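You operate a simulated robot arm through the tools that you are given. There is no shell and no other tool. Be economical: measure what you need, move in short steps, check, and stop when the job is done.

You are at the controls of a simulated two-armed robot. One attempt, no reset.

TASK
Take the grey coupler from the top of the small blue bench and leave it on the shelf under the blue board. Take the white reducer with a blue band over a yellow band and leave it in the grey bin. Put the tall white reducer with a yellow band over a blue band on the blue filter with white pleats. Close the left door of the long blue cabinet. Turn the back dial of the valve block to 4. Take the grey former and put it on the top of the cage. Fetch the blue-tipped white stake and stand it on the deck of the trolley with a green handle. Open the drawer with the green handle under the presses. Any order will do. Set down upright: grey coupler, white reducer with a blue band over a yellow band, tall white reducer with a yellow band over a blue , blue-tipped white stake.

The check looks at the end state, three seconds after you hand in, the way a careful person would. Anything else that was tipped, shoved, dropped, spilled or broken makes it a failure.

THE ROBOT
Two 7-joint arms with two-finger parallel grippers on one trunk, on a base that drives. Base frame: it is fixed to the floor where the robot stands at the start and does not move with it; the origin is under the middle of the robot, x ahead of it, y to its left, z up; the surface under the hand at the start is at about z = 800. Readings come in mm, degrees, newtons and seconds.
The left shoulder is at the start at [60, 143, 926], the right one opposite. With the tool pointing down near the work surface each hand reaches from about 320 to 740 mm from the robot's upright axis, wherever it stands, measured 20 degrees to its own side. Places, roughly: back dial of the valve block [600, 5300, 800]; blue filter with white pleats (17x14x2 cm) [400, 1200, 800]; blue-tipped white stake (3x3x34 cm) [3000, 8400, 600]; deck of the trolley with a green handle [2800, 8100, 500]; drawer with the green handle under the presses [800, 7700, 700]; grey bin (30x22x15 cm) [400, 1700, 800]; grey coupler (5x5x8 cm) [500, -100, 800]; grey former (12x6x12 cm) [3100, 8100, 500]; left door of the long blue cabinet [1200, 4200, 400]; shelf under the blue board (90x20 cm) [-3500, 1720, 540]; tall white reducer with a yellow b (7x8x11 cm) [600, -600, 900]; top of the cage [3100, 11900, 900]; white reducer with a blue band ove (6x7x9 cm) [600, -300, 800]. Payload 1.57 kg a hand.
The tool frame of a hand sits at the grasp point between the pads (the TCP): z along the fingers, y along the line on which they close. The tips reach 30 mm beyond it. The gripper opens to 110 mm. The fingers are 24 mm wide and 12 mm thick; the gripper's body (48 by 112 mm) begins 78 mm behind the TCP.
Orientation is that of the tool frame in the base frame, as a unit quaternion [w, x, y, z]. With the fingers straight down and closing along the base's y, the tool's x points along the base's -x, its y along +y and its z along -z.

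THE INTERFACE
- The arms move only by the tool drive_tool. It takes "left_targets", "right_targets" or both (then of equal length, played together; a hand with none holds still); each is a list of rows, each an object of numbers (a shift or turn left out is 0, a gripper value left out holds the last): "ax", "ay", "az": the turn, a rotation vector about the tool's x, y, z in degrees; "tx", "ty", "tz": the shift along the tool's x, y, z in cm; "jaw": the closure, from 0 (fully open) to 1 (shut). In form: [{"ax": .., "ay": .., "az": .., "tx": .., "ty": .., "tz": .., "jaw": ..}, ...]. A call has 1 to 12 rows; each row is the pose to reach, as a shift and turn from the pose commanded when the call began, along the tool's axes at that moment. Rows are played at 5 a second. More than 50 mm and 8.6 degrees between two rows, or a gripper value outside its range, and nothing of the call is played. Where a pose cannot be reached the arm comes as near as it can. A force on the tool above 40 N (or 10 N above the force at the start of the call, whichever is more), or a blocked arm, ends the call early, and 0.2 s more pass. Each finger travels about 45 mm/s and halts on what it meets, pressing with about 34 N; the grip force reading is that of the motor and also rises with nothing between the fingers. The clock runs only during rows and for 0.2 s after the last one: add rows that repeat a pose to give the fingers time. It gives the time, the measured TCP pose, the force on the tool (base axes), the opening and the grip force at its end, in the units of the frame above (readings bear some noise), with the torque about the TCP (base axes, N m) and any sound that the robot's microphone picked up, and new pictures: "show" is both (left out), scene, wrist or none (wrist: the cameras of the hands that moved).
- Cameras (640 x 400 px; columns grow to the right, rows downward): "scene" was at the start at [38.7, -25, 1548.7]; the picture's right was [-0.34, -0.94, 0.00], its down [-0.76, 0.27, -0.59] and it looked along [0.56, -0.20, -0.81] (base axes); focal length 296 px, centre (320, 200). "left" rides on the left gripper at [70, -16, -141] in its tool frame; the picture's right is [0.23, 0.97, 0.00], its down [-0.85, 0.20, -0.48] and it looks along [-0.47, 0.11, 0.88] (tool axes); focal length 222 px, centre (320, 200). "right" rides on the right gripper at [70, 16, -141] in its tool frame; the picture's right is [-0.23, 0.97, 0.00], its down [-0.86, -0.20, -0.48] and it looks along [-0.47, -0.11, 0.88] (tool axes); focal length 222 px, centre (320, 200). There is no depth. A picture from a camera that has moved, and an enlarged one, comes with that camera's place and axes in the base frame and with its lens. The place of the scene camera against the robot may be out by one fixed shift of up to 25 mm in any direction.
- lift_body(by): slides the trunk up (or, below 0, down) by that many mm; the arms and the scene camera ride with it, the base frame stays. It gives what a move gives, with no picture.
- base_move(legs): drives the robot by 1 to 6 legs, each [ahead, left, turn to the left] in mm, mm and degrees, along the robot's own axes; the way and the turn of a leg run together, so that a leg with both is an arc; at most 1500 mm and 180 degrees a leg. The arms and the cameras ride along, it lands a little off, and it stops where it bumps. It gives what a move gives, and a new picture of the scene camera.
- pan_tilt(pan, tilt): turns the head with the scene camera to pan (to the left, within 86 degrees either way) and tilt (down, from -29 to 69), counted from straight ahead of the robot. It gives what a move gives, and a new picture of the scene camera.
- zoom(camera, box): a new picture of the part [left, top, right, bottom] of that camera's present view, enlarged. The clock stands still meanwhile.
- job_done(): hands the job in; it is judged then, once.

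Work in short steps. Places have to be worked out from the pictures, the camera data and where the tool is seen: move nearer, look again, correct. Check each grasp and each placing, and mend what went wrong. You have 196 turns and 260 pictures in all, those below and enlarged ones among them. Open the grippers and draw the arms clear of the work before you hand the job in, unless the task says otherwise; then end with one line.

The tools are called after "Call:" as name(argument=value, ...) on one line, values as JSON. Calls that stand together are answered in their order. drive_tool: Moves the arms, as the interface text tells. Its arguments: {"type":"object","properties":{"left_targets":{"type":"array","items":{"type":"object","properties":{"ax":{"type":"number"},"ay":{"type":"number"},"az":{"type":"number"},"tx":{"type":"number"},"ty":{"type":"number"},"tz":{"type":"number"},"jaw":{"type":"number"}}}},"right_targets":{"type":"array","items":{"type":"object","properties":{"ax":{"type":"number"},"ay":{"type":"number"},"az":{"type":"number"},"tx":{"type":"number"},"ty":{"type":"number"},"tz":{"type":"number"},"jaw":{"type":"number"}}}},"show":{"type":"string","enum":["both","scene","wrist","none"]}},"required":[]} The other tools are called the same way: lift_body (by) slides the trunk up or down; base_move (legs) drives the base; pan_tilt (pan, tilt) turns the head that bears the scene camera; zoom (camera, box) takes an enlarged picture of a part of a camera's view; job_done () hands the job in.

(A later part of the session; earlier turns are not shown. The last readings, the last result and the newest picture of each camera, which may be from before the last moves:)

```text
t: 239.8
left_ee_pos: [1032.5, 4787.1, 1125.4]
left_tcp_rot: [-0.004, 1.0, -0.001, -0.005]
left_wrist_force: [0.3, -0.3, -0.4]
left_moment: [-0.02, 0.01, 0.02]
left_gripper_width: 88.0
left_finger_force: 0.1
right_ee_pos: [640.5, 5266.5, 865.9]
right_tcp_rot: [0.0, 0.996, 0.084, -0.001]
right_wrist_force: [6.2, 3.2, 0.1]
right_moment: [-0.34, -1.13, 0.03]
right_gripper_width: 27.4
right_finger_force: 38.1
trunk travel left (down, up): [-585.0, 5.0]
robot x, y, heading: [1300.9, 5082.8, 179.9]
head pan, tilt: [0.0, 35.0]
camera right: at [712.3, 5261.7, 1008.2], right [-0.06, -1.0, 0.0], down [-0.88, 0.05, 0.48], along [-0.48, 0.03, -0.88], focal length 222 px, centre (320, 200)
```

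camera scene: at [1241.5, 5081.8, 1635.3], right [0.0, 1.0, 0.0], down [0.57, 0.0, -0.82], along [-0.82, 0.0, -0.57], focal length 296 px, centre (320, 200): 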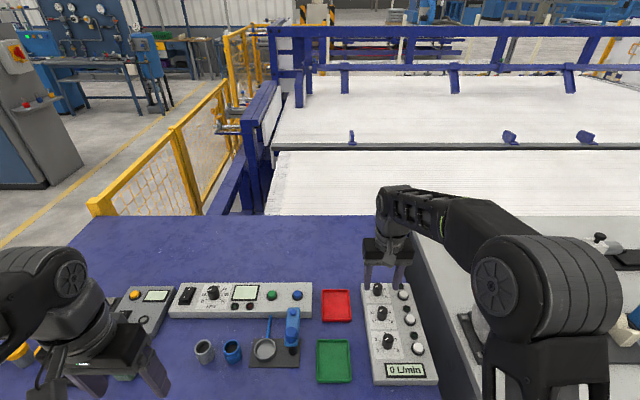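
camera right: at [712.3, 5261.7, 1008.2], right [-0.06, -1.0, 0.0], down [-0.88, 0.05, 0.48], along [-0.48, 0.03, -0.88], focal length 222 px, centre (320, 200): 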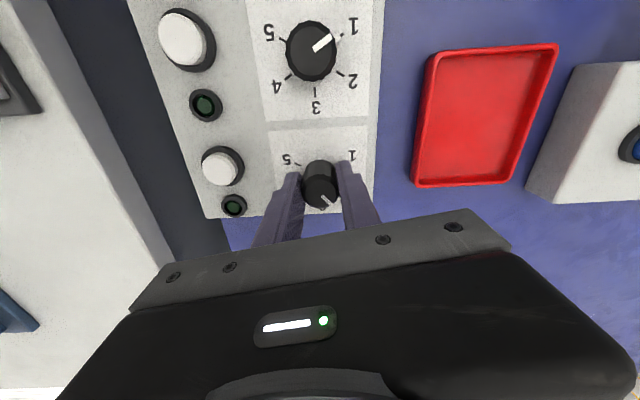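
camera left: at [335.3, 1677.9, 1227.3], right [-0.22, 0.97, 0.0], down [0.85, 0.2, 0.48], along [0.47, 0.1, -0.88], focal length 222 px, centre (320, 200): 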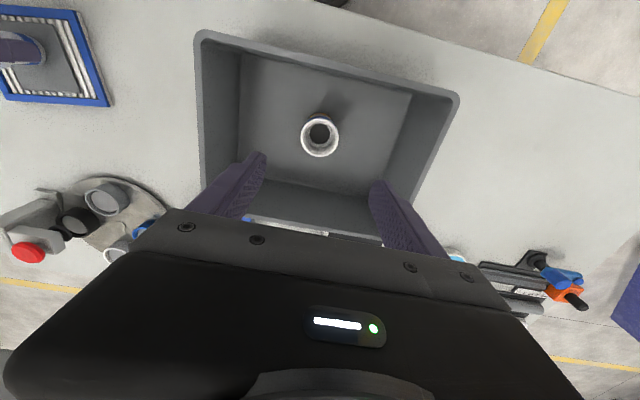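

The knob turns with the hand. Continue another +100°.

Call:
drive_tool(right_targets=[{"az": 8.3}, {"az": 16.6}, {"az": 25}, {"az": 33.3}, {"az": 41.6}, {"az": 50}, {"az": 58.3}, {"az": 66.6}, {"az": 75}, {"az": 83.3}, {"az": 91.6}, {"az": 100}], show="wrist")

Call:
zoom(camera="right", box=[240, 90, 400, 215])

```text
t: 242.4
left_ee_pos: [1030.5, 4788.2, 1126.3]
left_tcp_rot: [-0.004, 1.0, 0.0, -0.004]
left_wrist_force: [-0.3, 0.5, -0.4]
left_moment: [0.03, -0.01, 0.0]
left_gripper_width: 88.1
left_finger_force: 0.0
right_ee_pos: [639.9, 5265.3, 866.3]
right_tcp_rot: [-0.001, -0.705, 0.709, 0.0]
right_wrist_force: [3.3, -5.0, -8.9]
right_moment: [0.4, -0.7, -0.01]
right_gripper_width: 27.8
right_finger_force: 38.6
trunk travel left (down, up): [-585.0, 5.0]
robot x, y, heading: [1306.5, 5078.7, 179.9]
head pan, tilt: [0.0, 35.0]
camera right: at [623.4, 5195.5, 1008.4], right [-0.97, 0.23, 0.0], down [0.2, 0.85, 0.48], along [0.11, 0.47, -0.88], focal length 222 px, centre (320, 200)
```

right: 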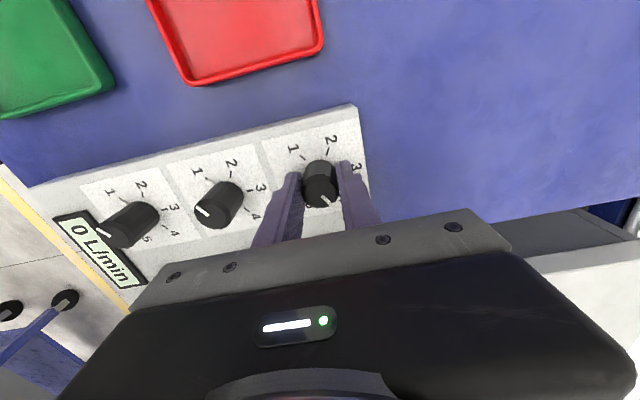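

```text
3.20 times, centred on (320, 152) of right
camera zoom: at [623.4, 5195.5, 1008.4], right [-0.97, 0.23, 0.0], down [0.2, 0.85, 0.48], along [0.11, 0.47, -0.88], focal length 711 px, centre (320, 352)
```

zoom: 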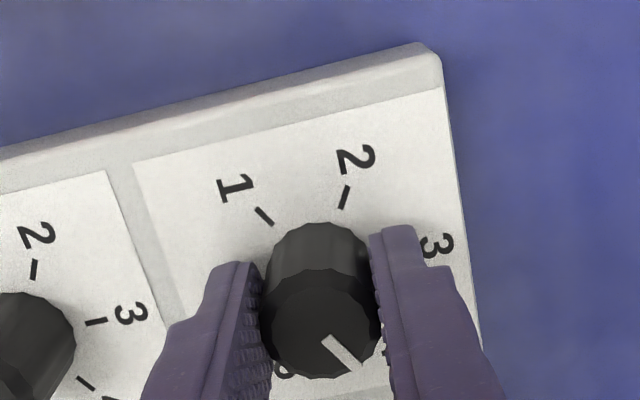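

Pointer now lies opposite 1, i.e. at 4. Release, rise and verify.

Call:
drive_tool(right_targets=[{"jaw": 0.6}, {"jaw": 0.6}, {"jaw": 0.6}, {"tz": -2}, {"tz": -5}, {"tz": -9}, {"tz": -13}, {"tz": -13}], show="none")

Call:
zoom(camera="right", box=[200, 60, 440, 230])

```text
t: 244.2
left_ee_pos: [1031.7, 4787.1, 1126.0]
left_tcp_rot: [-0.004, 1.0, -0.001, -0.005]
left_wrist_force: [0.2, 0.2, 0.4]
left_moment: [0.02, 0.01, 0.01]
left_gripper_width: 88.1
left_finger_force: 0.0
right_ee_pos: [639.2, 5266.1, 997.2]
right_tcp_rot: [-0.001, -0.706, 0.708, 0.001]
right_wrist_force: [-0.1, 0.0, 0.3]
right_moment: [0.03, 0.01, 0.0]
right_gripper_width: 43.8
right_finger_force: 0.1
trunk travel left (down, up): [-585.0, 5.0]
robot x, y, heading: [1298.6, 5079.3, 179.9]
head pan, tilt: [0.0, 35.0]
```

```text
2.35 times, centred on (320, 145) of right
camera zoom: at [624.3, 5196.1, 1139.1], right [-0.97, 0.23, 0.0], down [0.2, 0.85, 0.48], along [0.11, 0.47, -0.88], focal length 523 px, centre (320, 329)
```

zoom: 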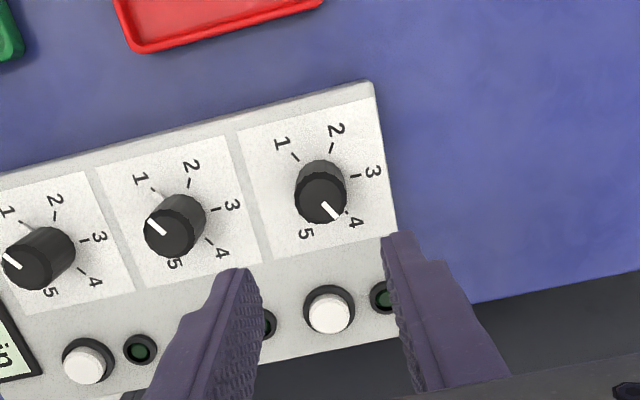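

Dial is at 4. Return the hand to neutral, retract and drive toward the presses (y≈7700).

Call:
drive_tool(right_targets=[{"az": -8.2}, {"az": -16.4}, {"az": -24.6}, {"az": -32.8}, {"az": -41}, {"az": -49.2}, {"az": -57.4}, {"az": -65.6}, {"az": -73.8}, {"az": -82}, {"az": -90}, {"az": -90}], show="none")

Call:
drive_tool(right_targets=[{"tz": -3, "tx": 3}, {"tz": -5, "tx": 7}, {"tz": -5, "tx": 11}, {"tz": -5, "tx": 15}, {"tz": -5, "tx": 19}, {"tz": -5, "tx": 22}], show="none")

Call:
base_move(legs=[[-500, 0, 0], [0, -1300, 0]])

Call:
pan_tilt(pan=-40, tilt=20)

```text
t: 246.8
left_ee_pos: [1031.3, 4786.0, 1125.7]
left_tcp_rot: [-0.003, 1.0, 0.0, -0.005]
left_wrist_force: [0.3, -0.5, -0.1]
left_moment: [-0.01, 0.01, 0.01]
left_gripper_width: 87.9
left_finger_force: 0.0
right_ee_pos: [641.7, 5265.7, 997.3]
right_tcp_rot: [0.0, 1.0, -0.001, -0.002]
right_wrist_force: [-0.2, 0.2, -1.7]
right_moment: [-0.04, -0.01, -0.01]
right_gripper_width: 43.9
right_finger_force: 0.0
trunk travel left (down, up): [-585.0, 5.0]
robot x, y, heading: [1304.1, 5084.3, 180.0]
head pan, tilt: [0.0, 35.0]
```

```text
t: 248.2
left_ee_pos: [1033.0, 4787.7, 1126.9]
left_tcp_rot: [-0.004, 1.0, -0.001, -0.007]
left_wrist_force: [0.9, 0.5, 0.7]
left_moment: [0.02, 0.02, -0.01]
left_gripper_width: 88.3
left_finger_force: 0.1
right_ee_pos: [860.5, 5264.6, 1046.7]
right_tcp_rot: [0.0, 1.0, -0.002, -0.002]
right_wrist_force: [-0.5, 0.1, 0.0]
right_moment: [-0.03, 0.04, 0.0]
right_gripper_width: 43.9
right_finger_force: 0.1
trunk travel left (down, up): [-585.0, 5.0]
robot x, y, heading: [1299.9, 5083.1, 180.1]
head pan, tilt: [0.0, 35.0]
```

```text
t: 257.4
left_ee_pos: [1537.4, 6092.7, 1126.2]
left_tcp_rot: [-0.005, 1.0, -0.004, -0.005]
left_wrist_force: [0.1, -0.5, 0.0]
left_moment: [-0.04, -0.01, -0.01]
left_gripper_width: 87.8
left_finger_force: 0.0
right_ee_pos: [1369.7, 6571.5, 1046.4]
right_tcp_rot: [0.0, 1.0, -0.006, 0.0]
right_wrist_force: [-0.5, 0.6, -0.2]
right_moment: [0.0, -0.01, -0.01]
right_gripper_width: 43.9
right_finger_force: 0.1
trunk travel left (down, up): [-585.0, 5.0]
robot x, y, heading: [1809.9, 6390.2, 179.3]
head pan, tilt: [0.0, 35.0]
camera scene: at [1752.2, 6386.6, 1635.4], right [0.01, 1.0, 0.0], down [0.57, -0.01, -0.82], along [-0.82, 0.01, -0.57], focal length 296 px, centre (320, 200)
```

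scene: 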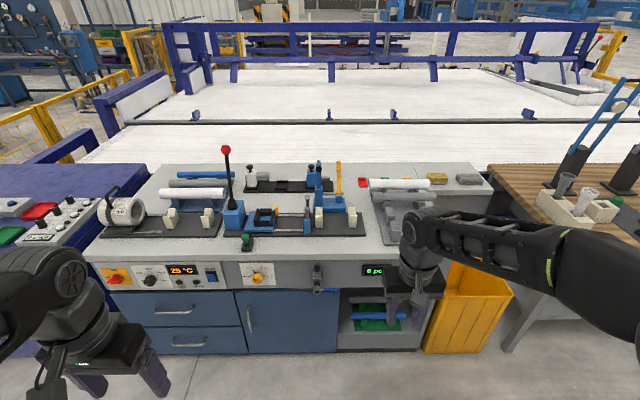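

```text
t: 258.4
left_ee_pos: [1538.3, 6093.0, 1126.1]
left_tcp_rot: [-0.003, 1.0, -0.004, -0.005]
left_wrist_force: [-0.1, 0.5, -0.7]
left_moment: [0.0, -0.01, 0.0]
left_gripper_width: 88.0
left_finger_force: 0.1
right_ee_pos: [1369.7, 6572.6, 1047.6]
right_tcp_rot: [0.0, 1.0, -0.006, -0.001]
right_wrist_force: [-0.2, 0.1, 0.6]
right_moment: [0.0, -0.01, -0.02]
right_gripper_width: 44.1
right_finger_force: 0.1
trunk travel left (down, up): [-585.0, 5.0]
robot x, y, heading: [1808.9, 6384.8, 179.3]
head pan, tilt: [-40.0, 20.0]
camera scene: at [1769.5, 6445.8, 1659.2], right [0.65, 0.76, 0.0], down [0.26, -0.22, -0.94], along [-0.71, 0.61, -0.34], focal length 296 px, centre (320, 200)
```

scene: 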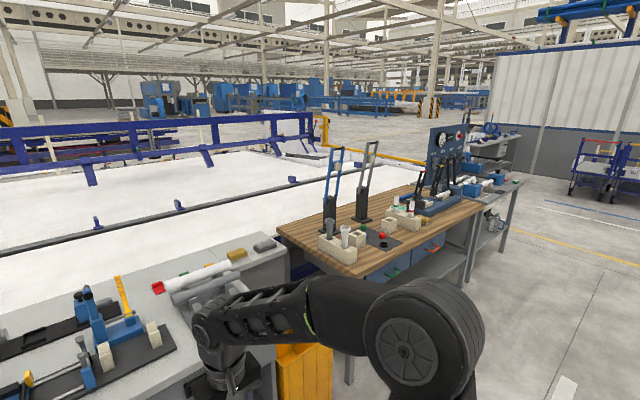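

The wooden table with the presses has drawers with coloured handles. Move along 1100 mm.

Call:
base_move(legs=[[0, -1100, 0.5]])

Call:
pan_tilt(pan=0, tilt=38)

```text
t: 264.0
left_ee_pos: [1548.1, 7178.3, 1127.2]
left_tcp_rot: [-0.003, 1.0, 0.003, -0.005]
left_wrist_force: [0.0, 0.6, -0.4]
left_moment: [0.02, 0.0, 0.0]
left_gripper_width: 88.1
left_finger_force: 0.1
right_ee_pos: [1371.7, 7655.1, 1046.8]
right_tcp_rot: [-0.001, 1.0, 0.003, 0.0]
right_wrist_force: [1.0, -0.1, -0.1]
right_moment: [-0.04, -0.01, 0.0]
right_gripper_width: 44.2
right_finger_force: 0.0
trunk travel left (down, up): [-585.0, 5.0]
robot x, y, heading: [1817.5, 7476.2, -179.7]
head pan, tilt: [-40.0, 20.0]
camera scene: at [1772.0, 7534.6, 1659.2], right [0.64, 0.77, 0.0], down [0.26, -0.22, -0.94], along [-0.72, 0.6, -0.34], focal length 296 px, centre (320, 200)
```

scene: 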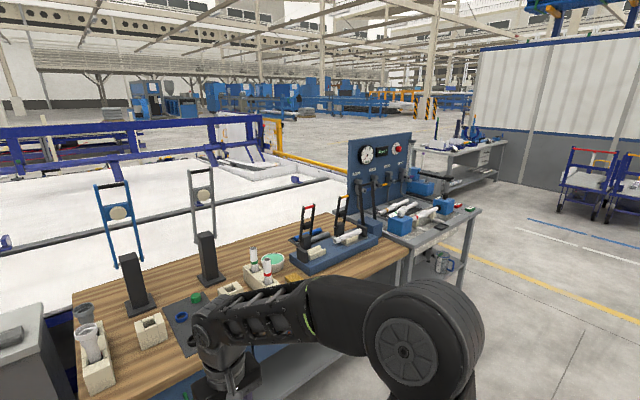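

```text
t: 265.1
left_ee_pos: [1546.6, 7178.2, 1125.6]
left_tcp_rot: [-0.004, 1.0, 0.003, -0.005]
left_wrist_force: [-0.3, -0.1, -0.3]
left_moment: [-0.01, 0.03, 0.0]
left_gripper_width: 87.6
left_finger_force: 0.1
right_ee_pos: [1369.6, 7654.7, 1047.1]
right_tcp_rot: [0.0, 1.0, 0.003, -0.001]
right_wrist_force: [0.1, 0.4, 0.2]
right_moment: [-0.04, -0.01, 0.0]
right_gripper_width: 44.0
right_finger_force: 0.1
trunk travel left (down, up): [-585.0, 5.0]
robot x, y, heading: [1811.2, 7476.5, -179.5]
head pan, tilt: [0.0, 38.0]
camera scene: at [1757.3, 7474.3, 1630.8], right [0.0, 1.0, 0.0], down [0.62, 0.0, -0.79], along [-0.79, 0.0, -0.62], focal length 296 px, centre (320, 200)
```

scene: 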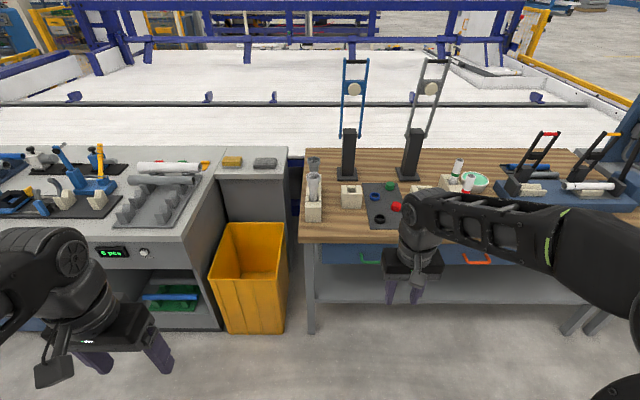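

Green handle at pixel (370,260); zoom in.

Call:
zoom(camera="scene", box=[300, 220, 500, 340])

```text
3.20 times, centred on (400, 280) of scene
camera zoom: at [1757.3, 7474.3, 1630.8], right [0.0, 1.0, 0.0], down [0.62, 0.0, -0.79], along [-0.79, 0.0, -0.62], focal length 948 px, centre (64, -56)
```

zoom: 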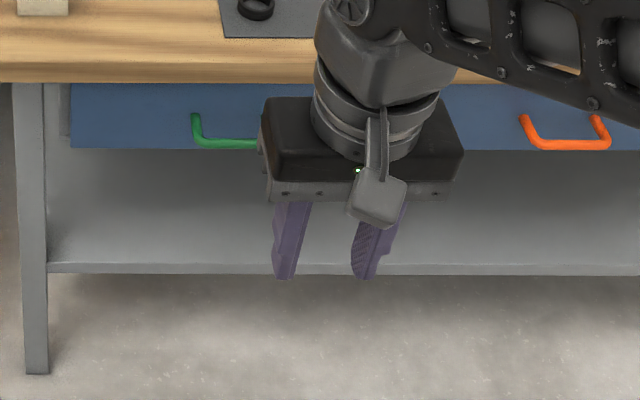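

I lower the trunk by 300 mm and advance the right hand, then make it horizontal; the lower camera also gives a second look at the handle.

Call:
lift_body(by=-300)

Call:
drive_tool(right_targets=[{"tx": -3, "ay": -8.2}, {"tx": -6, "ay": -16.4}, {"tx": -9, "ay": -24.6}, {"tx": -10, "ay": -32.8}, {"tx": -10, "ay": -41}, {"tx": -10, "ay": -49.2}, {"tx": -10, "ay": -57.4}, {"tx": -10, "ay": -65.6}, {"tx": -10, "ay": -73.8}, {"tx": -10, "ay": -82}, {"tx": -10, "ay": -90}, {"tx": -10, "ay": -90}], show="scene")

```text
t: 268.1
left_ee_pos: [1547.8, 7178.3, 825.1]
left_tcp_rot: [-0.004, 1.0, 0.004, -0.005]
left_wrist_force: [-0.2, -0.3, -0.6]
left_moment: [0.04, -0.01, 0.03]
left_gripper_width: 87.9
left_finger_force: 0.1
right_ee_pos: [1370.3, 7653.6, 747.7]
right_tcp_rot: [0.0, 1.0, 0.003, -0.001]
right_wrist_force: [0.1, -0.9, 0.0]
right_moment: [-0.03, 0.03, 0.01]
right_gripper_width: 43.9
right_finger_force: 0.0
trunk travel left (down, up): [-285.0, 305.0]
robot x, y, heading: [1820.3, 7473.8, -179.9]
head pan, tilt: [0.0, 38.0]
```

```text
t: 270.7
left_ee_pos: [1548.9, 7175.4, 825.8]
left_tcp_rot: [-0.005, 1.0, 0.004, -0.007]
left_wrist_force: [0.3, -1.5, -0.2]
left_moment: [0.15, 0.05, -0.01]
left_gripper_width: 88.1
left_finger_force: 0.0
right_ee_pos: [1272.7, 7608.8, 779.8]
right_tcp_rot: [-0.01, 0.711, -0.005, -0.703]
right_wrist_force: [-0.1, -0.3, 0.6]
right_moment: [-0.02, -0.08, -0.09]
right_gripper_width: 43.9
right_finger_force: 0.1
right hand out of reach, approached as far as the arm can: row 9, 10, 11, 12
trunk travel left (down, up): [-285.0, 305.0]
robot x, y, heading: [1813.8, 7477.9, -179.8]
head pan, tilt: [0.0, 38.0]
camera scene: at [1760.0, 7471.2, 1331.1], right [-0.01, 1.0, 0.0], down [0.61, 0.01, -0.79], along [-0.79, 0.0, -0.61], focal length 296 px, centre (320, 200)
```

scene: 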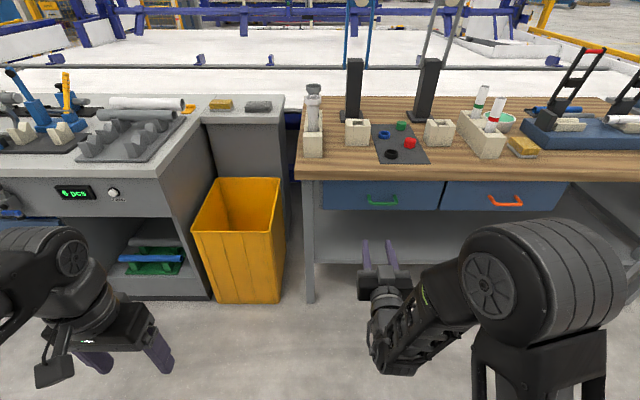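

Call:
zoom(camera="scene", box=[310, 160, 470, 260])

```text
4.00 times, centred on (390, 210) of scene
camera zoom: at [1760.0, 7471.2, 1331.1], right [-0.01, 1.0, 0.0], down [0.61, 0.01, -0.79], along [-0.79, 0.0, -0.61], focal length 1185 px, centre (40, 160)
```

zoom: 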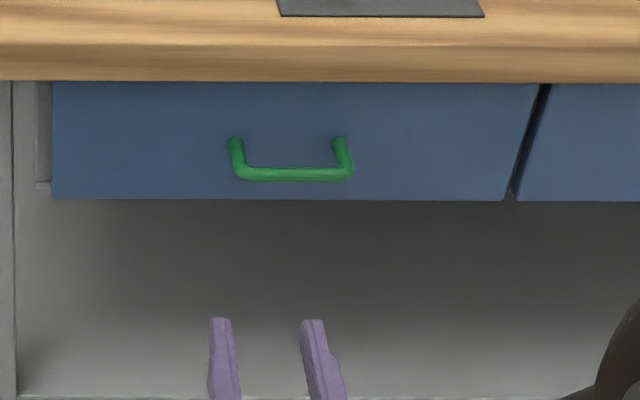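

The arm took an awkward branch. I tilt back to vertical, extend forward a bit, and redo the turn from there.

Call:
drive_tool(right_targets=[{"ay": 8.2}, {"ay": 16.4}, {"ay": 24.6}, {"ay": 32.8}, {"ay": 41}, {"ay": 49.2}, {"ay": 57.4}, {"ay": 65.6}, {"ay": 73.8}, {"ay": 82}, {"ay": 90}, {"ay": 90}], show="scene")

```text
t: 273.3
left_ee_pos: [1547.0, 7177.1, 825.7]
left_tcp_rot: [-0.004, 1.0, 0.004, -0.005]
left_wrist_force: [-0.5, -0.3, 0.9]
left_moment: [-0.02, -0.02, -0.02]
left_gripper_width: 88.0
left_finger_force: 0.0
right_ee_pos: [1270.7, 7609.0, 778.4]
right_tcp_rot: [0.0, 1.0, 0.003, 0.0]
right_wrist_force: [0.2, 0.4, 0.0]
right_moment: [-0.01, -0.02, 0.02]
right_gripper_width: 43.6
right_finger_force: 0.0
right hand out of reach, approached as far as the arm can: row 1
trunk travel left (down, up): [-285.0, 305.0]
robot x, y, heading: [1814.1, 7476.0, -179.8]
head pan, tilt: [0.0, 38.0]
camera scene: at [1757.2, 7474.2, 1330.8], right [-0.01, 1.0, 0.0], down [0.62, 0.0, -0.79], along [-0.79, 0.0, -0.62], focal length 296 px, centre (320, 200)
```

scene: 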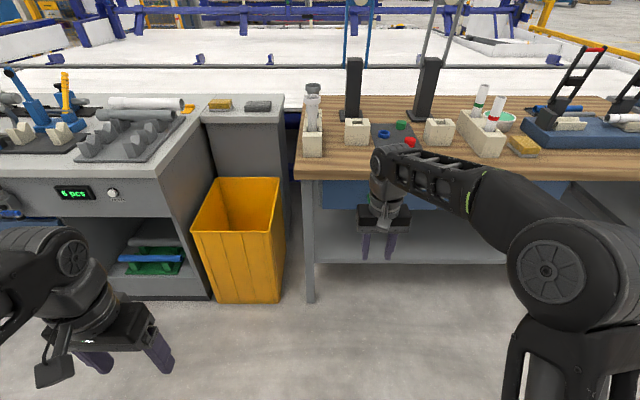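

Call:
drive_tool(right_targets=[{"tx": -3, "ty": -3, "tz": 3}, {"tx": -5, "ty": -5, "tz": 5.5}, {"tx": -5, "ty": -5, "tz": 5.5}], show="none")

Call:
drive_tool(right_targets=[{"ay": -8.2}, {"ay": -16.4}, {"ay": -24.6}, {"ay": -32.8}, {"ay": -41}, {"ay": -49.2}, {"ay": -57.4}, {"ay": -65.6}, {"ay": -73.8}, {"ay": -82}, {"ay": -90}, {"ay": -90}], show="scene")

```text
refused: row 1 steps farther than a row can; nothing moved
```

```text
t: 275.9
left_ee_pos: [1547.6, 7178.3, 826.9]
left_tcp_rot: [-0.004, 1.0, 0.004, -0.005]
left_wrist_force: [0.3, -0.1, 0.1]
left_moment: [-0.01, 0.0, 0.01]
left_gripper_width: 88.2
left_finger_force: 0.2
right_ee_pos: [1272.1, 7600.7, 785.6]
right_tcp_rot: [0.0, 0.707, 0.001, -0.707]
right_wrist_force: [0.0, 0.5, -0.3]
right_moment: [-0.01, -0.04, 0.04]
right_gripper_width: 43.9
right_finger_force: 0.1
right hand out of reach, approached as far as the arm can: row 11, 12
trunk travel left (down, up): [-285.0, 305.0]
robot x, y, heading: [1815.1, 7473.5, -179.6]
head pan, tilt: [0.0, 38.0]
camera scene: at [1757.6, 7474.7, 1330.9], right [-0.01, 1.0, 0.0], down [0.62, 0.0, -0.79], along [-0.79, 0.0, -0.62], focal length 296 px, centre (320, 200)
```

scene: 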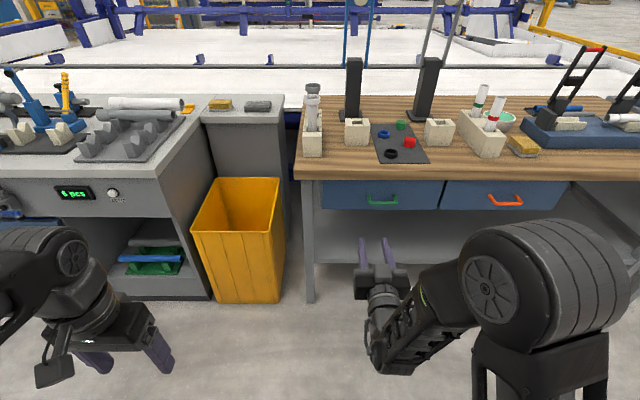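

Horizontal now. Roll 90° so the fingers close vertically, moving a little forward and down.

Call:
drive_tool(right_targets=[{"az": 8.2, "tz": 1}, {"az": 16.4, "tz": 2, "tx": 1}, {"az": 24.6, "tz": 3, "tx": 2}, {"az": 32.8, "tz": 4, "tx": 3}, {"az": 41, "tz": 5, "tx": 4}, {"az": 49.2, "tz": 6, "tx": 5}, {"az": 57.4, "tz": 6, "tx": 5}, {"az": 65.6, "tz": 6, "tx": 5}, {"az": 73.8, "tz": 6, "tx": 5}, {"az": 82, "tz": 6, "tx": 5}, {"az": 90, "tz": 6, "tx": 5}, {"az": 90, "tz": 6, "tx": 5}], show="both")

```text
t: 278.5
left_ee_pos: [1545.7, 7178.2, 825.4]
left_tcp_rot: [-0.004, 1.0, 0.003, -0.005]
left_wrist_force: [-0.4, 1.1, -0.9]
left_moment: [-0.03, 0.03, 0.01]
left_gripper_width: 88.1
left_finger_force: 0.1
right_ee_pos: [1214.2, 7624.1, 870.2]
right_tcp_rot: [0.48, 0.528, -0.515, -0.474]
right_wrist_force: [0.3, 0.9, 0.2]
right_moment: [0.01, 0.01, 0.01]
right_gripper_width: 43.9
right_finger_force: 0.1
right hand out of reach, approached as far as the arm can: row 1, 2, 3, 4, 5, 6, 7, 8, 9, 10, 11, 12
trunk travel left (down, up): [-285.0, 305.0]
robot x, y, heading: [1812.0, 7471.4, -179.5]
head pan, tilt: [0.0, 38.0]
camera scene: at [1757.3, 7474.4, 1330.8], right [-0.01, 1.0, 0.0], down [0.62, 0.0, -0.79], along [-0.79, 0.0, -0.62], focal length 296 px, centre (320, 200)
camera right: at [1354.6, 7554.7, 899.5], right [-0.09, 0.22, 0.97], down [0.48, 0.87, -0.15], along [-0.87, 0.45, -0.18], focal length 222 px, centre (320, 200)
```

scene: 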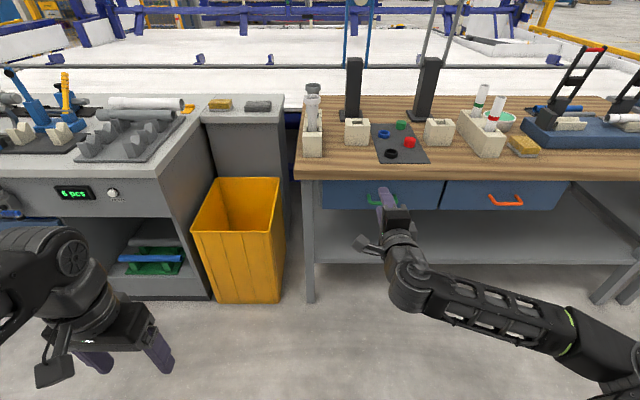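
right: 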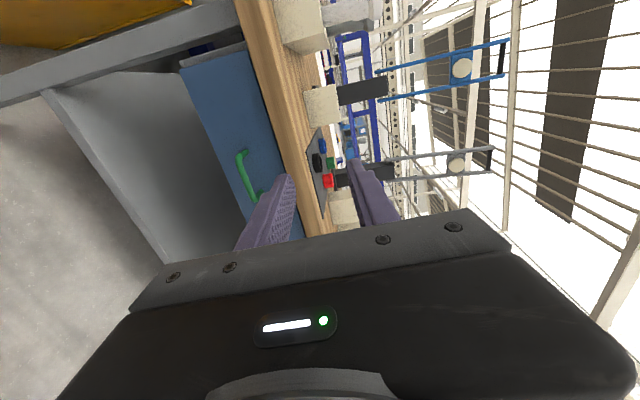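

The roll worked (some tilt of 3°). Handle looks to be near (1008,7678,≈715). Lower the hand to that level and line up.

Call:
drive_tool(right_targets=[{"ty": -3, "tx": -1}, {"ty": -6, "tx": -2}, {"ty": -9, "tx": -3}, {"ty": -12, "tx": -4}, {"ty": -14, "tx": -5}, {"ty": -14, "tx": -5}], show="both")

```text
t: 279.9
left_ee_pos: [1547.8, 7177.3, 825.9]
left_tcp_rot: [-0.003, 1.0, 0.004, -0.005]
left_wrist_force: [-0.2, 0.3, 0.4]
left_moment: [-0.01, 0.01, 0.0]
left_gripper_width: 87.7
left_finger_force: 0.1
right_ee_pos: [1226.1, 7680.7, 835.3]
right_tcp_rot: [0.469, 0.541, -0.525, -0.46]
right_wrist_force: [0.7, 0.2, 0.3]
right_moment: [0.03, -0.01, -0.03]
right_gripper_width: 43.9
right_finger_force: 0.0
right hand out of reach, approached as far as the arm can: row 1, 2, 3, 4, 5, 6
trunk travel left (down, up): [-285.0, 305.0]
robot x, y, heading: [1815.8, 7473.4, -179.8]
head pan, tilt: [0.0, 38.0]
camera scene: at [1757.5, 7474.3, 1330.8], right [-0.01, 1.0, 0.0], down [0.62, 0.0, -0.79], along [-0.79, 0.0, -0.62], focal length 296 px, centre (320, 200)
camera right: at [1366.2, 7613.7, 870.4], right [-0.14, 0.22, 0.97], down [0.48, 0.87, -0.13], along [-0.87, 0.45, -0.23], focal length 222 px, centre (320, 200)
```

scene: 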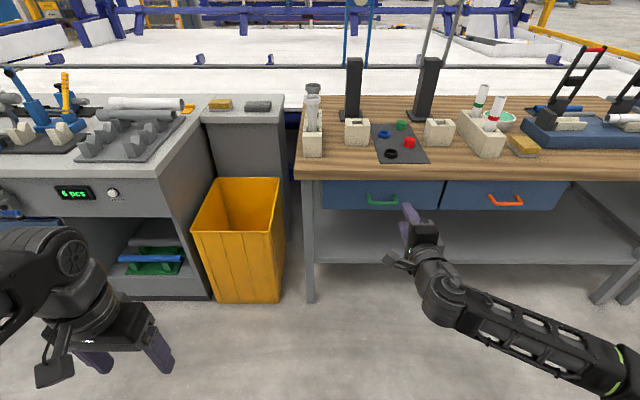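
right: 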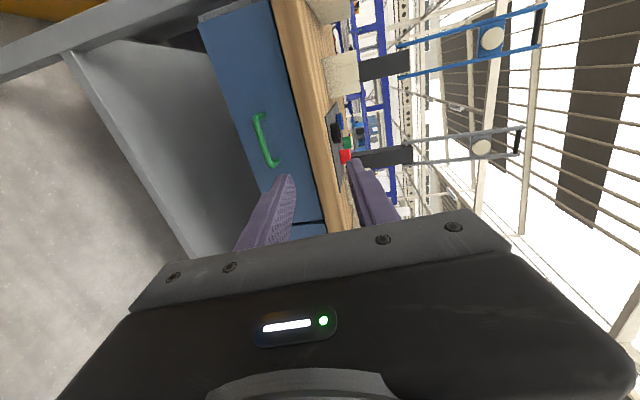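

The arm is at a limit in height, so I lower the trunk by 128 mm instead.

Call:
lift_body(by=-128)

Call:
zoom(camera="right", box=[160, 50, 480, 250])

```text
t: 281.4
left_ee_pos: [1547.1, 7177.8, 698.4]
left_tcp_rot: [-0.003, 1.0, 0.004, -0.007]
left_wrist_force: [0.7, 0.2, -0.4]
left_moment: [-0.02, 0.01, 0.04]
left_gripper_width: 87.8
left_finger_force: 0.1
right_ee_pos: [1225.6, 7679.7, 707.2]
right_tcp_rot: [0.469, 0.542, -0.524, -0.46]
right_wrist_force: [-0.2, -0.1, 1.3]
right_moment: [-0.03, -0.01, 0.02]
right_gripper_width: 44.1
right_finger_force: 0.1
trunk travel left (down, up): [-157.0, 433.0]
robot x, y, heading: [1817.9, 7476.4, -179.9]
head pan, tilt: [0.0, 38.0]
```

```text
2.00 times, centred on (320, 150) of right
camera zoom: at [1366.2, 7613.5, 742.6], right [-0.14, 0.22, 0.97], down [0.48, 0.87, -0.13], along [-0.87, 0.45, -0.23], focal length 444 px, centre (320, 300)
```

zoom: 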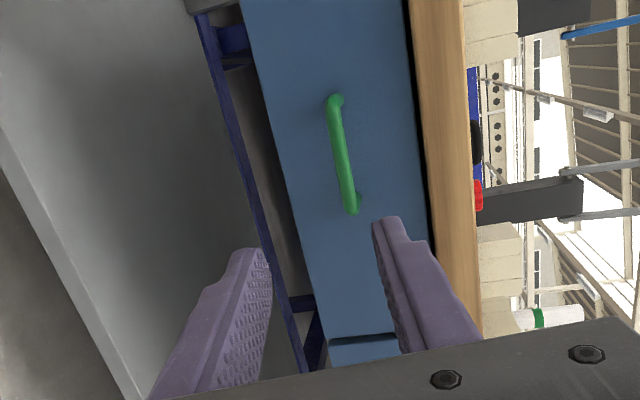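

Bar ≈(990,7680,693). Drive 130 mm ahead with the jaws opened to ~66 mm and look again.

Call:
base_move(legs=[[130, 0, 0]])

Call:
drive_tool(right_targets=[{"jaw": 0.4}, {"jaw": 0.4}, {"jaw": 0.4}], show="wrist")

```text
t: 282.7
left_ee_pos: [1415.9, 7177.0, 697.7]
left_tcp_rot: [-0.004, 1.0, 0.004, -0.005]
left_wrist_force: [-0.2, 0.0, -0.2]
left_moment: [0.03, -0.02, -0.02]
left_gripper_width: 88.0
left_finger_force: 0.0
right_ee_pos: [1096.3, 7679.3, 708.1]
right_tcp_rot: [0.468, 0.541, -0.526, -0.46]
right_wrist_force: [-0.2, -0.5, -0.5]
right_moment: [0.02, -0.01, -0.03]
right_gripper_width: 44.1
right_finger_force: 0.0
trunk travel left (down, up): [-157.0, 433.0]
robot x, y, heading: [1681.1, 7473.1, -179.6]
head pan, tilt: [0.0, 38.0]
camera scene: at [1627.2, 7473.5, 1202.8], right [-0.01, 1.0, 0.0], down [0.62, 0.0, -0.79], along [-0.79, 0.0, -0.62], focal length 296 px, centre (320, 200)
```

scene: 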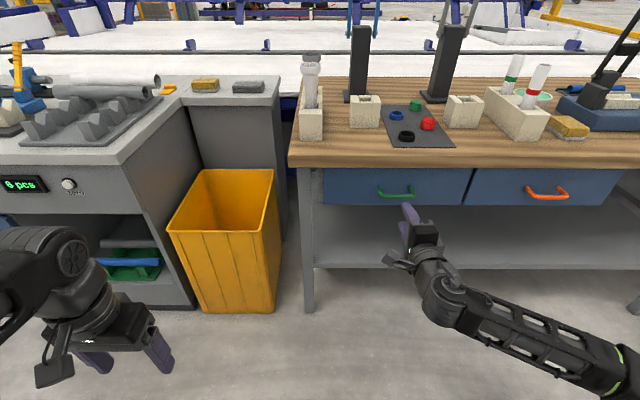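

```text
t: 283.5
left_ee_pos: [1417.8, 7176.8, 697.7]
left_tcp_rot: [-0.004, 1.0, 0.004, -0.005]
left_wrist_force: [-0.2, -0.5, 0.1]
left_moment: [0.0, 0.01, -0.02]
left_gripper_width: 88.0
left_finger_force: 0.1
right_ee_pos: [1095.6, 7680.0, 707.1]
right_tcp_rot: [0.468, 0.542, -0.525, -0.46]
right_wrist_force: [-0.1, 0.0, 0.1]
right_moment: [0.02, 0.0, 0.01]
right_gripper_width: 66.3
right_finger_force: 0.0
trunk travel left (down, up): [-157.0, 433.0]
robot x, y, heading: [1681.6, 7471.8, -179.8]
head pan, tilt: [0.0, 38.0]
camera right: at [1235.8, 7612.5, 742.5], right [-0.14, 0.22, 0.97], down [0.48, 0.87, -0.13], along [-0.87, 0.45, -0.23], focal length 222 px, centre (320, 200)
```

right: 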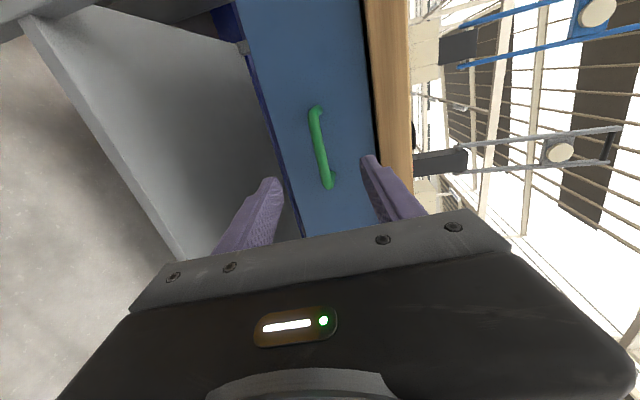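

Triangulated bar: (968,7682,688). Lower the trunk 17 mm, drive 114 mm ahead.

Call:
lift_body(by=-17)

Call:
base_move(legs=[[114, 0, 0]])

Call:
zoom(camera="right", box=[160, 50, 480, 250])

```text
t: 284.2
left_ee_pos: [1416.3, 7176.6, 681.2]
left_tcp_rot: [-0.003, 1.0, 0.005, -0.005]
left_wrist_force: [-0.5, -0.4, 0.2]
left_moment: [-0.03, 0.05, -0.01]
left_gripper_width: 88.2
left_finger_force: 0.1
right_ee_pos: [1096.2, 7679.1, 690.5]
right_tcp_rot: [0.469, 0.541, -0.524, -0.461]
right_wrist_force: [-0.5, 0.4, 0.6]
right_moment: [0.01, -0.02, 0.0]
right_gripper_width: 66.4
right_finger_force: 0.1
trunk travel left (down, up): [-140.0, 450.0]
robot x, y, heading: [1683.3, 7478.0, -180.0]
head pan, tilt: [0.0, 38.0]
```

```text
t: 285.4
left_ee_pos: [1303.3, 7176.6, 681.4]
left_tcp_rot: [-0.004, 1.0, 0.005, -0.006]
left_wrist_force: [0.3, 0.5, 0.2]
left_moment: [0.02, 0.0, 0.0]
left_gripper_width: 87.8
left_finger_force: 0.1
right_ee_pos: [981.0, 7677.7, 689.7]
right_tcp_rot: [0.469, 0.542, -0.524, -0.46]
right_wrist_force: [0.0, -0.9, 0.2]
right_moment: [-0.01, 0.03, 0.02]
right_gripper_width: 66.0
right_finger_force: 0.0
trunk travel left (down, up): [-140.0, 450.0]
robot x, y, heading: [1568.9, 7473.0, -179.5]
head pan, tilt: [0.0, 38.0]
camera scene: at [1512.7, 7472.7, 1185.8], right [-0.01, 1.0, 0.0], down [0.62, 0.0, -0.79], along [-0.79, 0.0, -0.62], focal length 296 px, centre (320, 200)
```

scene: 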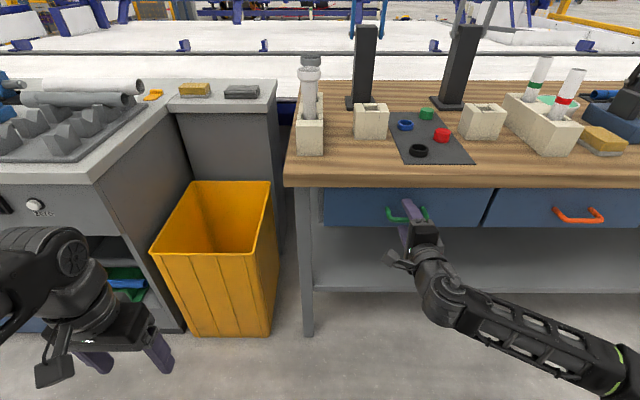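

```text
2.00 times, centred on (320, 150) of right
camera zoom: at [1121.4, 7611.6, 725.5], right [-0.14, 0.22, 0.97], down [0.48, 0.87, -0.13], along [-0.87, 0.44, -0.23], focal length 444 px, centre (320, 300)
```

zoom: 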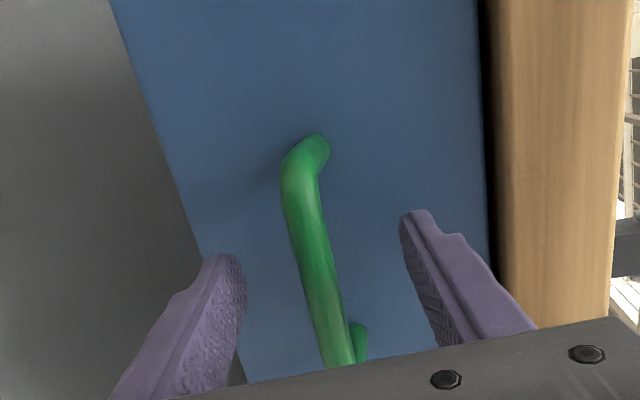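

The bar is between the fingers. Close.

Call:
drive_tool(right_targets=[{"jaw": 0.7}, {"jaw": 1}, {"jaw": 1}, {"jaw": 1}, {"jaw": 1}, {"jaw": 1}], show="wrist")

```text
t: 286.8
left_ee_pos: [1302.4, 7176.7, 681.8]
left_tcp_rot: [-0.004, 1.0, 0.004, -0.005]
left_wrist_force: [1.2, 0.9, 0.3]
left_moment: [-0.02, 0.0, -0.03]
left_gripper_width: 88.1
left_finger_force: 0.0
right_ee_pos: [981.5, 7678.8, 690.7]
right_tcp_rot: [0.469, 0.541, -0.525, -0.46]
right_wrist_force: [-0.7, -0.1, 2.4]
right_moment: [-0.75, 0.04, -0.14]
right_gripper_width: 13.0
right_finger_force: 29.8
trunk travel left (down, up): [-140.0, 450.0]
robot x, y, heading: [1569.2, 7475.7, -179.6]
head pan, tilt: [0.0, 38.0]
camera right: at [1121.3, 7611.7, 725.7], right [-0.14, 0.22, 0.97], down [0.48, 0.87, -0.13], along [-0.87, 0.44, -0.23], focal length 222 px, centre (320, 200)
```

right: 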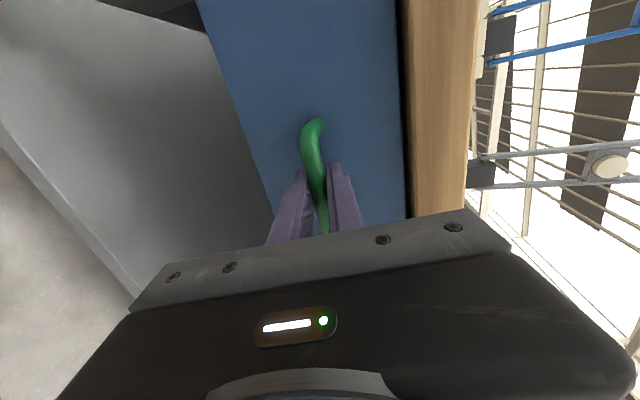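

Gripped the handle. Pull by driving back 230 mm.

Call:
base_move(legs=[[-230, 0, 0]])

```text
t: 288.5
left_ee_pos: [1532.1, 7178.7, 680.6]
left_tcp_rot: [-0.004, 1.0, 0.005, -0.006]
left_wrist_force: [0.4, 0.6, -0.2]
left_moment: [0.02, -0.01, -0.03]
left_gripper_width: 88.1
left_finger_force: 0.1
right_ee_pos: [1211.3, 7678.2, 689.1]
right_tcp_rot: [0.47, 0.543, -0.523, -0.459]
right_wrist_force: [-0.5, -10.4, 1.3]
right_moment: [-0.75, 0.03, 0.21]
right_gripper_width: 13.0
right_finger_force: 29.5
trunk travel left (down, up): [-140.0, 450.0]
robot x, y, heading: [1797.8, 7473.6, -179.4]
head pan, tilt: [0.0, 38.0]
camera scene: at [1742.1, 7473.5, 1185.8], right [-0.01, 1.0, 0.0], down [0.62, 0.0, -0.79], along [-0.79, 0.0, -0.62], focal length 296 px, centre (320, 200)
```

scene: 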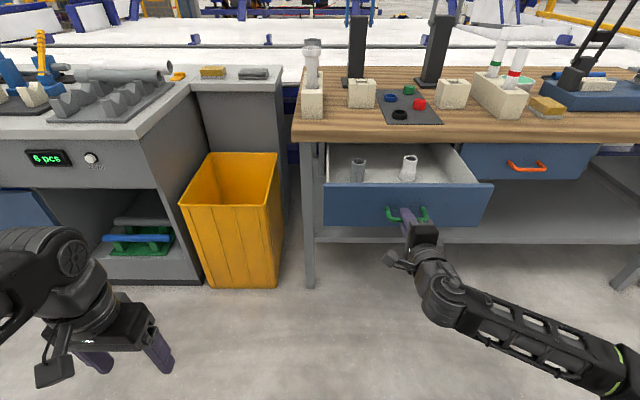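

The drawer is open ~23 cm, contents upright. Try a further gentle pull with the force-limited arm to see whether it is at its stop.

Call:
drive_tool(right_targets=[{"tz": -1}, {"tz": -2}, {"tz": -3}, {"tz": -4}, {"tz": -5}, {"tz": -6}], show="scene")

```text
t: 289.9
left_ee_pos: [1531.7, 7177.6, 681.5]
left_tcp_rot: [-0.003, 1.0, 0.006, -0.005]
left_wrist_force: [-0.5, 0.4, 0.3]
left_moment: [-0.03, -0.03, 0.0]
left_gripper_width: 88.2
left_finger_force: 0.0
right_ee_pos: [1245.8, 7677.6, 689.5]
right_tcp_rot: [0.466, 0.548, -0.53, -0.45]
right_wrist_force: [2.6, -1.5, -9.9]
right_moment: [-0.54, -0.08, -0.21]
right_gripper_width: 12.9
right_finger_force: 29.2
right hand out of reach, approached as far as the arm can: row 4, 5, 6
trunk travel left (down, up): [-140.0, 450.0]
robot x, y, heading: [1799.8, 7472.5, -179.5]
head pan, tilt: [0.0, 38.0]
stopped in row 6 (right hand): the force on the tool passed its limit at 47 N (the readings are from after the stop); the commanded pose is now the measured one
camera scene: at [1741.6, 7474.1, 1186.3], right [-0.01, 1.0, 0.0], down [0.62, 0.0, -0.79], along [-0.79, -0.01, -0.62], focal length 296 px, centre (320, 200)
```

scene: 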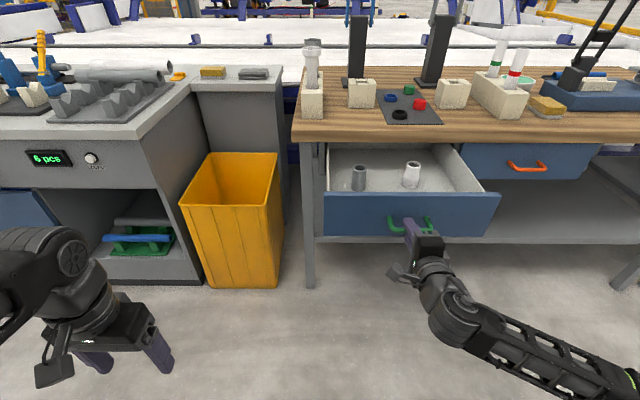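

Opened ~265 mm. One more small base pull of 30 mm, then release.

Call:
base_move(legs=[[-30, 0, 0]])

Call:
drive_tool(right_targets=[{"jaw": 0.7}, {"jaw": 0.5}, {"jaw": 0.4}, {"jaw": 0.4}], show="wrist")

```text
t: 290.7
left_ee_pos: [1562.1, 7177.9, 681.2]
left_tcp_rot: [-0.004, 1.0, 0.004, -0.006]
left_wrist_force: [0.8, -0.5, 0.8]
left_moment: [0.01, 0.04, -0.01]
left_gripper_width: 87.9
left_finger_force: 0.0
right_ee_pos: [1275.8, 7678.4, 690.2]
right_tcp_rot: [0.466, 0.549, -0.528, -0.451]
right_wrist_force: [-0.7, -5.5, -18.2]
right_moment: [-0.55, -0.03, -0.27]
right_gripper_width: 12.8
right_finger_force: 30.1
trunk travel left (down, up): [-140.0, 450.0]
robot x, y, heading: [1828.1, 7476.6, -179.6]
head pan, tilt: [0.0, 38.0]
camera scene: at [1770.8, 7474.3, 1185.6], right [-0.01, 1.0, 0.0], down [0.62, 0.0, -0.79], along [-0.79, -0.01, -0.62], focal length 296 px, centre (320, 200)
```

scene: 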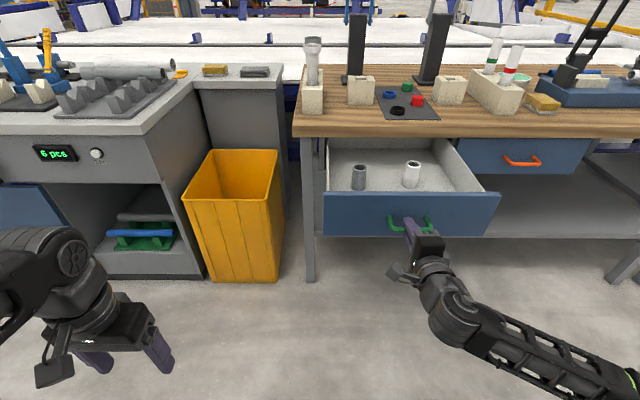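

```text
t: 291.7
left_ee_pos: [1561.5, 7177.0, 680.8]
left_tcp_rot: [-0.003, 1.0, 0.004, -0.005]
left_wrist_force: [-0.1, 0.4, -0.3]
left_moment: [0.0, 0.01, 0.0]
left_gripper_width: 88.0
left_finger_force: 0.3
right_ee_pos: [1275.9, 7677.3, 691.0]
right_tcp_rot: [0.467, 0.548, -0.528, -0.451]
right_wrist_force: [1.1, -0.2, 0.1]
right_moment: [-0.03, 0.03, 0.0]
right_gripper_width: 66.0
right_finger_force: 0.1
trunk travel left (down, up): [-140.0, 450.0]
robot x, y, heading: [1827.1, 7475.7, -179.5]
head pan, tilt: [0.0, 38.0]
camera right: at [1416.5, 7613.1, 729.6], right [-0.16, 0.22, 0.96], down [0.47, 0.87, -0.12], along [-0.87, 0.43, -0.24], focal length 222 px, centre (320, 200)
```

right: 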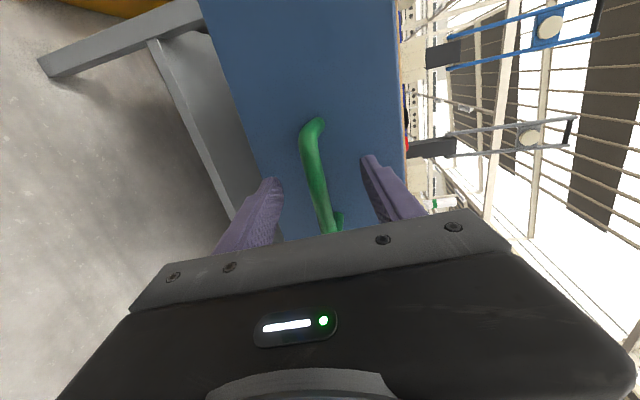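

Drawer is open ~30 cm. Back away, raise the trunk, and turn toward the trolleys.

Call:
base_move(legs=[[-150, 0, 0]])

Call:
lift_body(by=250)

Call:
drive_tool(right_targets=[{"az": -8.2}, {"az": -16.4}, {"az": -24.6}, {"az": -32.8}, {"az": -41}, {"az": -49.2}, {"az": -57.4}, {"az": -65.6}, {"az": -73.8}, {"az": -82}, {"az": -88}, {"az": -88}], show="none")

Call:
drive_tool(right_targets=[{"ay": 8.2}, {"ay": 16.4}, {"ay": 24.6}, {"ay": 32.8}, {"ay": 41}, {"ay": 49.2}, {"ay": 57.4}, {"ay": 65.6}, {"ay": 73.8}, {"ay": 80}, {"ay": 84}, {"ay": 84}], show="scene")

```text
t: 293.1
left_ee_pos: [1713.0, 7177.8, 680.8]
left_tcp_rot: [-0.003, 1.0, 0.004, -0.005]
left_wrist_force: [0.9, 0.0, 0.3]
left_moment: [0.02, -0.01, 0.01]
left_gripper_width: 87.9
left_finger_force: 0.1
right_ee_pos: [1427.5, 7679.4, 691.3]
right_tcp_rot: [0.467, 0.548, -0.527, -0.452]
right_wrist_force: [0.3, -0.1, 0.8]
right_moment: [0.01, -0.01, 0.0]
right_gripper_width: 66.2
right_finger_force: 0.1
trunk travel left (down, up): [-140.0, 450.0]
robot x, y, heading: [1982.3, 7472.4, -179.6]
head pan, tilt: [0.0, 38.0]
camera scene: at [1923.1, 7475.2, 1185.8], right [-0.01, 1.0, 0.0], down [0.62, 0.0, -0.79], along [-0.79, -0.01, -0.62], focal length 296 px, centre (320, 200)
```

scene: 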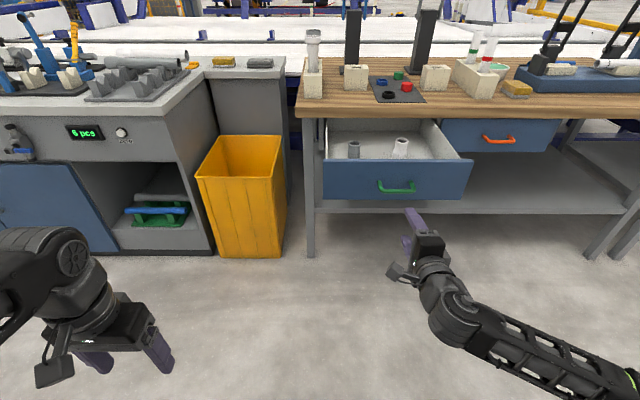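

```text
t: 295.7
left_ee_pos: [1713.2, 7178.6, 930.9]
left_tcp_rot: [-0.003, 1.0, 0.004, -0.006]
left_wrist_force: [0.0, -0.2, 0.8]
left_moment: [-0.06, 0.01, 0.0]
left_gripper_width: 87.7
left_finger_force: 0.1
right_ee_pos: [1427.7, 7678.9, 941.6]
right_tcp_rot: [0.467, 0.548, -0.528, -0.451]
right_wrist_force: [0.1, -0.7, -0.2]
right_moment: [-0.01, 0.01, 0.02]
right_gripper_width: 66.3
right_finger_force: 0.0
trunk travel left (down, up): [-390.0, 200.0]
robot x, y, heading: [1979.5, 7475.1, -179.6]
head pan, tilt: [0.0, 38.0]
```

```text
t: 298.3
left_ee_pos: [1712.3, 7178.2, 930.9]
left_tcp_rot: [-0.004, 1.0, 0.005, -0.005]
left_wrist_force: [0.6, 1.0, -0.4]
left_moment: [0.04, -0.01, 0.03]
left_gripper_width: 87.9
left_finger_force: 0.1
right_ee_pos: [1427.9, 7680.2, 940.8]
right_tcp_rot: [0.022, 0.76, 0.001, -0.649]
right_wrist_force: [0.7, -0.9, -0.8]
right_moment: [0.01, 0.01, 0.01]
right_gripper_width: 66.0
right_finger_force: 0.1
trunk travel left (down, up): [-390.0, 200.0]
robot x, y, heading: [1981.0, 7474.7, -179.6]
head pan, tilt: [0.0, 38.0]
```

```text
t: 300.9
left_ee_pos: [1712.6, 7179.4, 931.7]
left_tcp_rot: [-0.003, 1.0, 0.004, -0.006]
left_wrist_force: [0.4, -0.4, 0.2]
left_moment: [-0.05, -0.01, 0.0]
left_gripper_width: 88.1
left_finger_force: 0.1
right_ee_pos: [1429.9, 7676.3, 930.5]
right_tcp_rot: [0.017, 1.0, 0.019, 0.003]
right_wrist_force: [0.4, 1.2, 0.9]
right_moment: [-0.04, -0.01, 0.0]
right_gripper_width: 65.8
right_finger_force: 0.2
right hand out of reach, approached as far as the arm can: row 10, 11, 12
trunk travel left (down, up): [-390.0, 200.0]
robot x, y, heading: [1980.5, 7476.2, -179.4]
head pan, tilt: [0.0, 38.0]
camera scene: at [1923.2, 7476.3, 1435.8], right [-0.01, 1.0, 0.0], down [0.62, 0.0, -0.79], along [-0.79, -0.01, -0.62], focal length 296 px, centre (320, 200)
```

scene: 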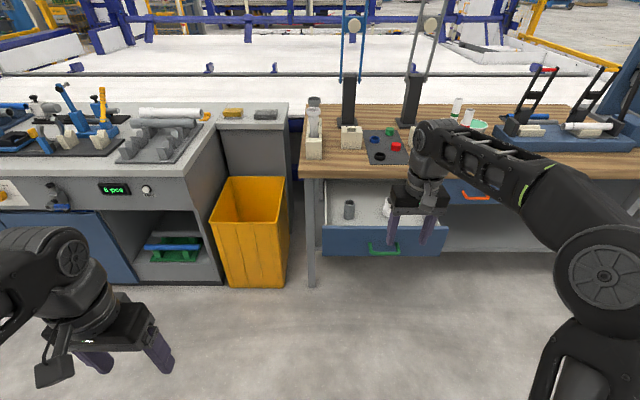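

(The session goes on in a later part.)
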